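You operate a simulated robot arm through the tools that you are given. There is no shell and no other tool. Be economical: measure what you need, move in short steps, check, and stop when the job is done.

Carry out the task below with a simulated robot arm. There is one attempt and no reset: what you move stays moved.

TASK
Slide the paint pot along the top of the long grey bench until it stands next to the pile of blue cloths.
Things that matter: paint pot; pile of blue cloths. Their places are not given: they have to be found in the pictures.

It is judged by the outcome, as a careful person would: the job done as asked, and still so three seconds after it is handed in. It fails if anything else is knocked over, pushed out of place, dropped, spilled or broken.

THE ROBOT
A 6-joint arm with a two-finger parallel gripper, fixed in place. Base frame: the origin is at the foot of the arm, x ahead of it, y to its left, z up; the work surface is at about z = 880. Lengths are in mm, angles in rad, forces in N, time in s.
With the tool pointing down near the work surface it reaches from about 260 to 660 mm from the base axis. Its first joint turns from -1.152 to 1.152 rad. Payload 2.9 kg.
Tool frame: the origin (TCP) lies between the finger pads and is the grasp point; the fingertips stand 30 mm ahead of it; z points along the fingers, y is the line along which they close. The gripper opens to 110 mm. The fingers are 20 mm wide and 10 mm thick; the gripper's body (48 by 112 mm) begins 55 mm behind the TCP.
Orientation is that of the tool frame in the base frame, as a unit quaternion [w, x, y, z]. With the fingers straight down and closing along the base's y, the tool's x points along the base's -x, its y along +y and its z along -z.

THE INTERFACE
- The arm moves only by the tool move_arm. Its argument "rows" is a list of rows, each an object (a shift or turn left out is 0, a gripper value left out holds the last) with "delta_pos": the shift along the tool's x, y, z in units of 200 mm (1.0 is 200 mm), a list of three; "rot": the turn, a rotation vector about the tool's x, y, z in units of 60 degrees (1.0 is 60 degrees), a list of three; "jaw": the finger opening in mm, from 0 to 110. In form: [{"delta_pos": [x, y, z], "rot": [rx, ry, rz], "jaw": jaw}, ...]. A call has 1 to 12 rows; each row is the pose to reach, as a shift and turn from the pose commanded when the call began, along the tool's axes at that moment. A call with a number of a shift or a turn outside -1 to 1 is refused whole. A row lasts 0.2 s, in which the tool goes at most 50 mm and 0.15 rad; a call with a longer step from one row to the next is refused whole, and so is a gripper value outside its range. A pose out of reach is approached as far as the arm can. The call stops where the force on the tool passes 40 N (or 10 N more than at its start, if that is more) or the arm is blocked; 0.2 s more then pass. The fingers move at their own pace (about 108 mm/s each) and stop on an object; they squeeze with about 27 N. The grip force told is the motor's: it shows also when the fingers shut on nothing. Time passes only in rows, and 0.2 s behind the last, so rows that repeat a pose let the fingers close. It gives the time, the measured TCP pose, the force on the tool (base axes), the opening and the grip force at its end, in the units of the frame above (readings bear some noise).
- Cameras (640 x 400 px; columns grow to the right, rows downward): "scene" is fixed at [73.1, 424, 1393.9]; the picture's right is [-0.82, -0.58, 0.00], its down [-0.27, 0.38, -0.88] and it looks along [0.51, -0.72, -0.47] (base axes); focal length 351 px, centre (320, 200). "wrist" rides on the gripper at [-36, 0, -57] in the tool frame; the picture's right is [0.00, -1.00, 0.00], its down [0.97, 0.00, -0.24] and it looks along [0.24, 0.00, 0.97] (tool axes); focal length 218 px, centre (320, 200).
- capture(camera): a new picture of that camera. No time passes.
- point_at(camera, pixels): for up to 12 pixels [column, row] of the newest picture of that camera ("zoom" is the newest enlarged one), the place [x, y, z] in the base frame of the surface seen there, good to about 3 mm. No time passes.
- zoom(camera, box): a new picture of the part [left, top, right, bottom] of that camera's present view, enlarged. No time passes.
- sign_off(): hands the job in; it is judged then, once.

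Work in short steps. Measure before you move; look again where a grasp or a placing could have gone wrong, and mend it. You have 60 turns and 22 pictures in all, the two below and enlarged ones among them. Open the gripper and draw the arm clear of the work before you hand the job in, unless the task says otherwise; then end with one line.

The tools are called after "Call:" as name(argument=value, ...) on one line, values as JSON. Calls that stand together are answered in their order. move_arm: Moves the arm, as the interface text tells. Its arguments: {"type":"object","properties":{"rows":{"type":"array","items":{"type":"object","properties":{"delta_pos":{"type":"array","items":{"type":"number"}},"rot":{"type":"array","items":{"type":"number"}},"jaw":{"type":"number"}}}}},"required":["rows"]} The other tools are called the same way: capture (camera) takes a picture; point_at (camera, pixels) gives the place of the surface under pixels of a picture; zoom (camera, box) takes an enlarged picture of a part of a camera's view; sign_off () hands the job in.

At the start:

```text
time_s: 0.0
ee_pos: [375.4, -211.1, 1113.5]
orientation: [0.0, 0.0, 1.0, 0.0]
contact_force: [-0.4, -1.1, -0.3]
opening: 110.0
grip_force: 0.1
```

scene: 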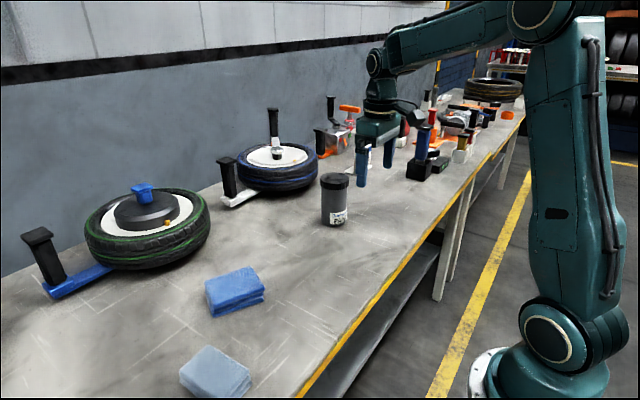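
wrist: 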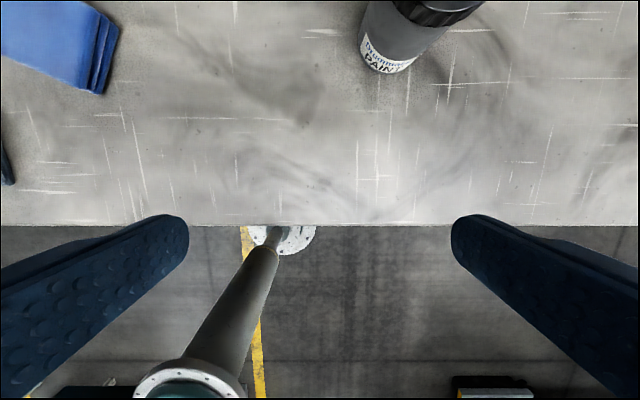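

The pot is at about (335,200). There are two cloth items, a saturated blue one at (235,290) and a paler one at (215,372), so I zoom and measure.

Call:
zoom(camera="scene", box=[160, 160, 400, 400])

Call:
point_at(camera="scene", pixels=[[335, 179], [322, 178], [349, 180], [334, 224], [232, 283], [205, 281], [258, 267], [264, 291], [212, 312], [215, 370], [335, 205], [290, 280]])

```text
1.67 times, centred on (280, 280) of scene
```

zoom: 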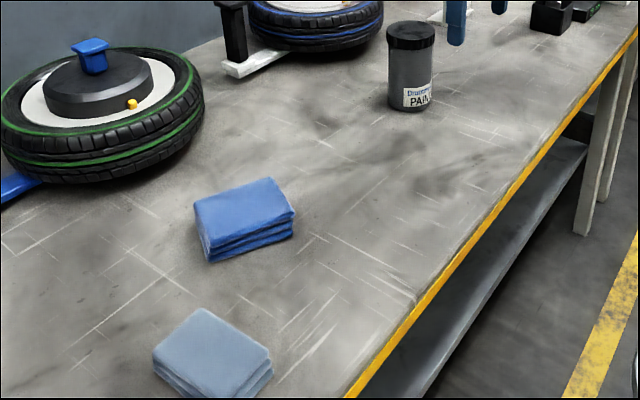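

```text
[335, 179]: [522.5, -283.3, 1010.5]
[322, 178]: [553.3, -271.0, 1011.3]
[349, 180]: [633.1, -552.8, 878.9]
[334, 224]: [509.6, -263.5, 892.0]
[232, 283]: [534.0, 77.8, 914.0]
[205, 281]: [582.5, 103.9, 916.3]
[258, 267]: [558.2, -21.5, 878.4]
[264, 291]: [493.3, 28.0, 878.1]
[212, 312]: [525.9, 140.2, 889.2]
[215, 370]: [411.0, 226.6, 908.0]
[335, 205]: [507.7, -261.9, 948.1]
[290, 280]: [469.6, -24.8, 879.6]
```

The target is the saturated blue pile; the grey-blue one is a different item. I measure the pile's corners, the nearby obstacles and the pot's lid edges.

Call:
point_at(camera="zoom", pixels=[[196, 203], [270, 180], [293, 212], [212, 247], [294, 234], [212, 260], [284, 198], [228, 72], [256, 64], [410, 35], [391, 38], [430, 38]])

Call:
point_at(camera="scene", pixels=[[415, 170], [425, 130], [362, 180], [388, 160], [335, 140], [318, 165], [230, 203], [440, 165], [326, 215], [343, 215]])

```text
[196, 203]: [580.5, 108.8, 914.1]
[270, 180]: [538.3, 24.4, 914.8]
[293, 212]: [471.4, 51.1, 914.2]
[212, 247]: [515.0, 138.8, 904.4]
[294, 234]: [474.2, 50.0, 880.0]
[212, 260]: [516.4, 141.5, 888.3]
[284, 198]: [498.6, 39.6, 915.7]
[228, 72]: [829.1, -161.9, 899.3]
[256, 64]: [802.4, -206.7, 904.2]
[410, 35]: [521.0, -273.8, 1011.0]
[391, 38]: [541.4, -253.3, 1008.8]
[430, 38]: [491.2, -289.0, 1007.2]
```

```text
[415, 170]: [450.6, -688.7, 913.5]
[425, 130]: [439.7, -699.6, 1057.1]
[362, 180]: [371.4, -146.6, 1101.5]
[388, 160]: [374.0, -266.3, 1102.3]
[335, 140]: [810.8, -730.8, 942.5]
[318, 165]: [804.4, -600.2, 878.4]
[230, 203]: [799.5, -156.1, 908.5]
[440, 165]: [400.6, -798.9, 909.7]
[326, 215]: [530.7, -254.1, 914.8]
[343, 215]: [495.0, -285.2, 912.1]
```

Pot centre is about (530,-293) with radius about 37 and its top at 1011. The pile's facing edge runs (471,51) to (540,23). I move above the pot at the present height, then look down.

Call:
move_arm(rows=[{"delta_pos": [-0.19, -0.1, 0], "jaw": 110}, {"delta_pos": [-0.39, -0.2, 0]}, {"delta_pos": [-0.58, -0.3, 0]}, {"delta_pos": [-0.77, -0.41, 0]}, {"delta_pos": [-0.77, -0.41, 0]}])

Call:
capture(camera="wrist")

```text
time_s: 1.2
ee_pos: [528.4, -292.9, 1114.7]
orientation: [-0.001, 0.0, 1.0, 0.0]
contact_force: [0.1, 0.8, -0.4]
opening: 109.8
grip_force: 0.1
```

```text
18 pictures are left
```

wrist: 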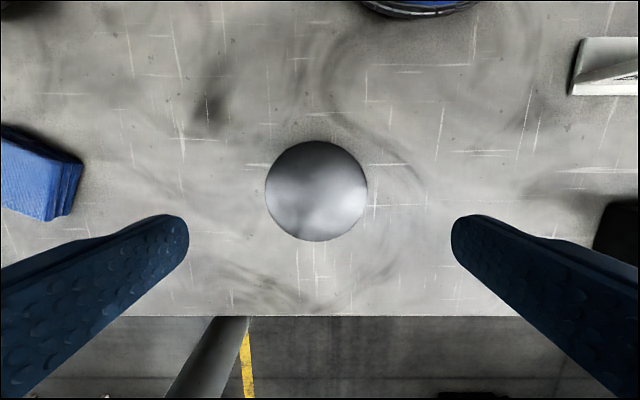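

The lid spans (266..368, 141..241) with nothing around it. I measure its rim.

Call:
point_at(camera="wrist", pixels=[[268, 190], [365, 190], [316, 144], [316, 238], [316, 191]])

```text
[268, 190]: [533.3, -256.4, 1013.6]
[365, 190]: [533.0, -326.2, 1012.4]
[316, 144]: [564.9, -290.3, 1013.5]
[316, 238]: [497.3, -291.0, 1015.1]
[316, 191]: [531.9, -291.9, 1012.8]
```

Centre is (531.5,-291), diameter about 74, so the fingers clear it by 18 mm each side. I descend to TCP z of about 972, which keeps the gripper body 14 mm above the lid.

Call:
move_arm(rows=[{"delta_pos": [-0.01, 0.01, 0.15]}, {"delta_pos": [-0.01, 0.01, 0.3]}, {"delta_pos": [-0.01, 0.01, 0.45]}, {"delta_pos": [-0.01, 0.01, 0.6]}, {"delta_pos": [-0.01, 0.01, 0.707]}, {"delta_pos": [-0.01, 0.01, 0.707]}])

```text
time_s: 2.6
ee_pos: [530.1, -290.4, 974.0]
orientation: [0.0, 0.0, 1.0, 0.0]
contact_force: [0.3, -0.7, 0.1]
opening: 110.1
grip_force: 0.0
```

Descended freely. Now I close on the pot without moving.

Call:
move_arm(rows=[{"jaw": 60}, {"jaw": 60}, {"jaw": 60}])

Call:
zoom(camera="scene", box=[240, 100, 440, 260])

```text
time_s: 3.4
ee_pos: [532.0, -289.0, 971.8]
orientation: [0.0, 0.001, 1.0, 0.001]
contact_force: [-0.6, -0.7, 0.3]
opening: 74.8
grip_force: 27.3
```

```text
2.50 times, centred on (340, 180) of scene
```

zoom: 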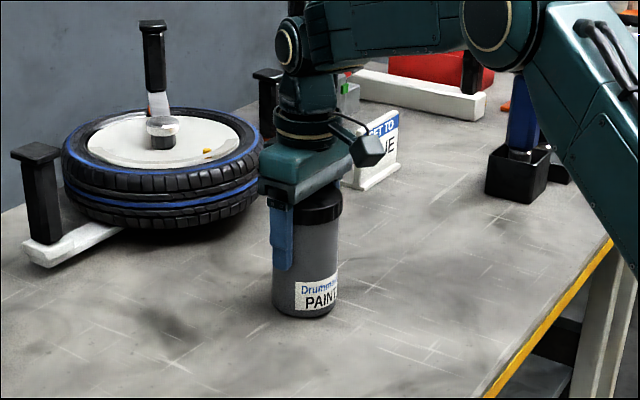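

Held at 74.8 mm. I slide it along +y, staying at the same height, in small steps, starting with 160 mm.

Call:
move_arm(rows=[{"delta_pos": [0.01, 0.1, 0]}, {"delta_pos": [0.02, 0.2, 0]}, {"delta_pos": [0.03, 0.3, 0]}, {"delta_pos": [0.04, 0.4, 0]}, {"delta_pos": [0.05, 0.5, 0]}, {"delta_pos": [0.06, 0.6, 0]}, {"delta_pos": [0.07, 0.7, 0]}, {"delta_pos": [0.08, 0.8, 0]}, {"delta_pos": [0.08, 0.8, 0]}])

Call:
capture(camera="scene")

```text
time_s: 5.4
ee_pos: [515.9, -130.1, 973.1]
orientation: [0.001, 0.0, 1.0, -0.001]
contact_force: [-0.6, 0.7, -4.9]
opening: 75.0
grip_force: 27.1
```

```text
16 pictures are left
```

scene: 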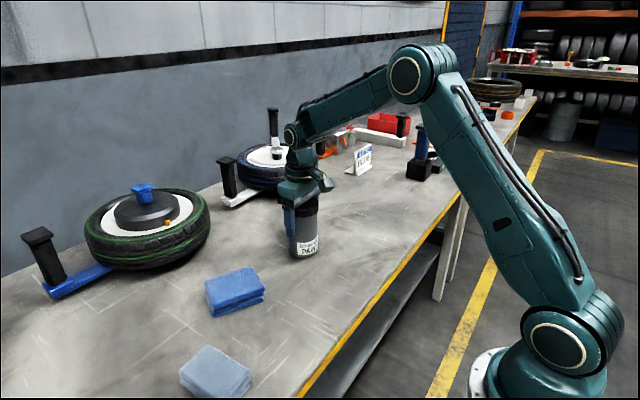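

The pot stands upright and is sliding well. Next is the last 111 mm to about (506,-20), eased 1 mm down to keep it on the bench.

Call:
move_arm(rows=[{"delta_pos": [0.01, 0.1, 0.005]}, {"delta_pos": [0.02, 0.2, 0.005]}, {"delta_pos": [0.03, 0.3, 0.005]}, {"delta_pos": [0.04, 0.4, 0.005]}, {"delta_pos": [0.045, 0.5, 0.005]}, {"delta_pos": [0.047, 0.555, 0.005]}, {"delta_pos": [0.047, 0.555, 0.005]}])

Call:
zoom(camera="scene", box=[160, 160, 400, 400])

```text
time_s: 7.0
ee_pos: [506.3, -18.9, 972.4]
orientation: [0.0, 0.0, 1.0, 0.0]
contact_force: [0.0, -3.3, 4.1]
opening: 75.1
grip_force: 27.1
```

```text
1.67 times, centred on (280, 280) of scene
```

zoom: 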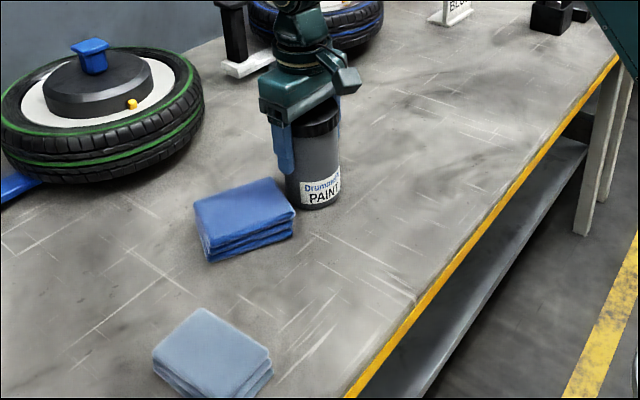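

The pot stands right beside the blue pile, which hasn't moved. The fingertips are above the cloths, so I open, then rise straight up.

Call:
move_arm(rows=[{"jaw": 106}, {"jaw": 106}, {"jaw": 106}])

Call:
move_arm(rows=[{"delta_pos": [0, 0, -0.1]}, {"delta_pos": [0, 0, -0.25]}, {"delta_pos": [0, 0, -0.45]}, {"delta_pos": [0, 0, -0.65]}, {"delta_pos": [0, 0, -0.75]}, {"delta_pos": [0.1, -0.2, -0.75]}, {"delta_pos": [0.2, -0.4, -0.75]}, {"delta_pos": [0.3, -0.6, -0.75]}, {"delta_pos": [0.3, -0.8, -0.75]}, {"delta_pos": [0.3, -0.8, -0.75]}])

Call:
capture(camera="scene")

Call:
point_at(camera="scene", pixels=[[232, 283], [270, 268], [281, 268], [280, 228]])

```text
time_s: 7.8
ee_pos: [506.9, -19.8, 972.5]
orientation: [0.0, 0.0, 1.0, -0.001]
contact_force: [0.5, -0.2, -0.7]
opening: 105.8
grip_force: 0.1
```

```text
time_s: 10.0
ee_pos: [446.6, -179.0, 1123.8]
orientation: [-0.001, 0.0, 1.0, 0.0]
contact_force: [0.8, -0.1, 0.8]
opening: 105.8
grip_force: 0.1
```

```text
14 pictures are left
```

scene: 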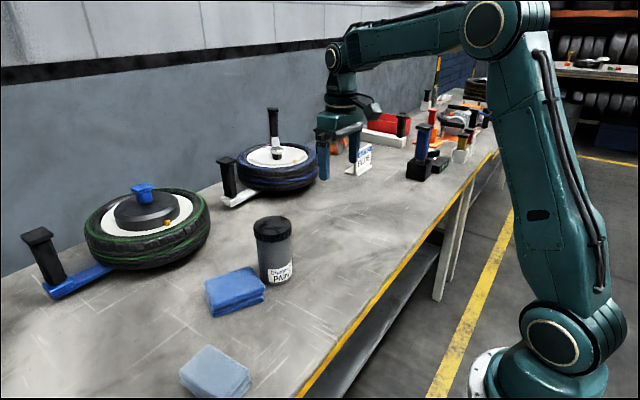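

```text
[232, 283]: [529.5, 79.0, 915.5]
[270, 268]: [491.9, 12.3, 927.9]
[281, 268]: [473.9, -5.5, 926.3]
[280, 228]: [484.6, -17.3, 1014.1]
```

The pot is upright next to the blue pile, the pile is where it was, and the arm is clear, so I hand in.

Call:
sign_off()

```text
The job is handed in.
```

The paint pot now stands upright about 15 mm from the pile of blue cloths. The cloths and everything else on the bench in view stayed where they were.
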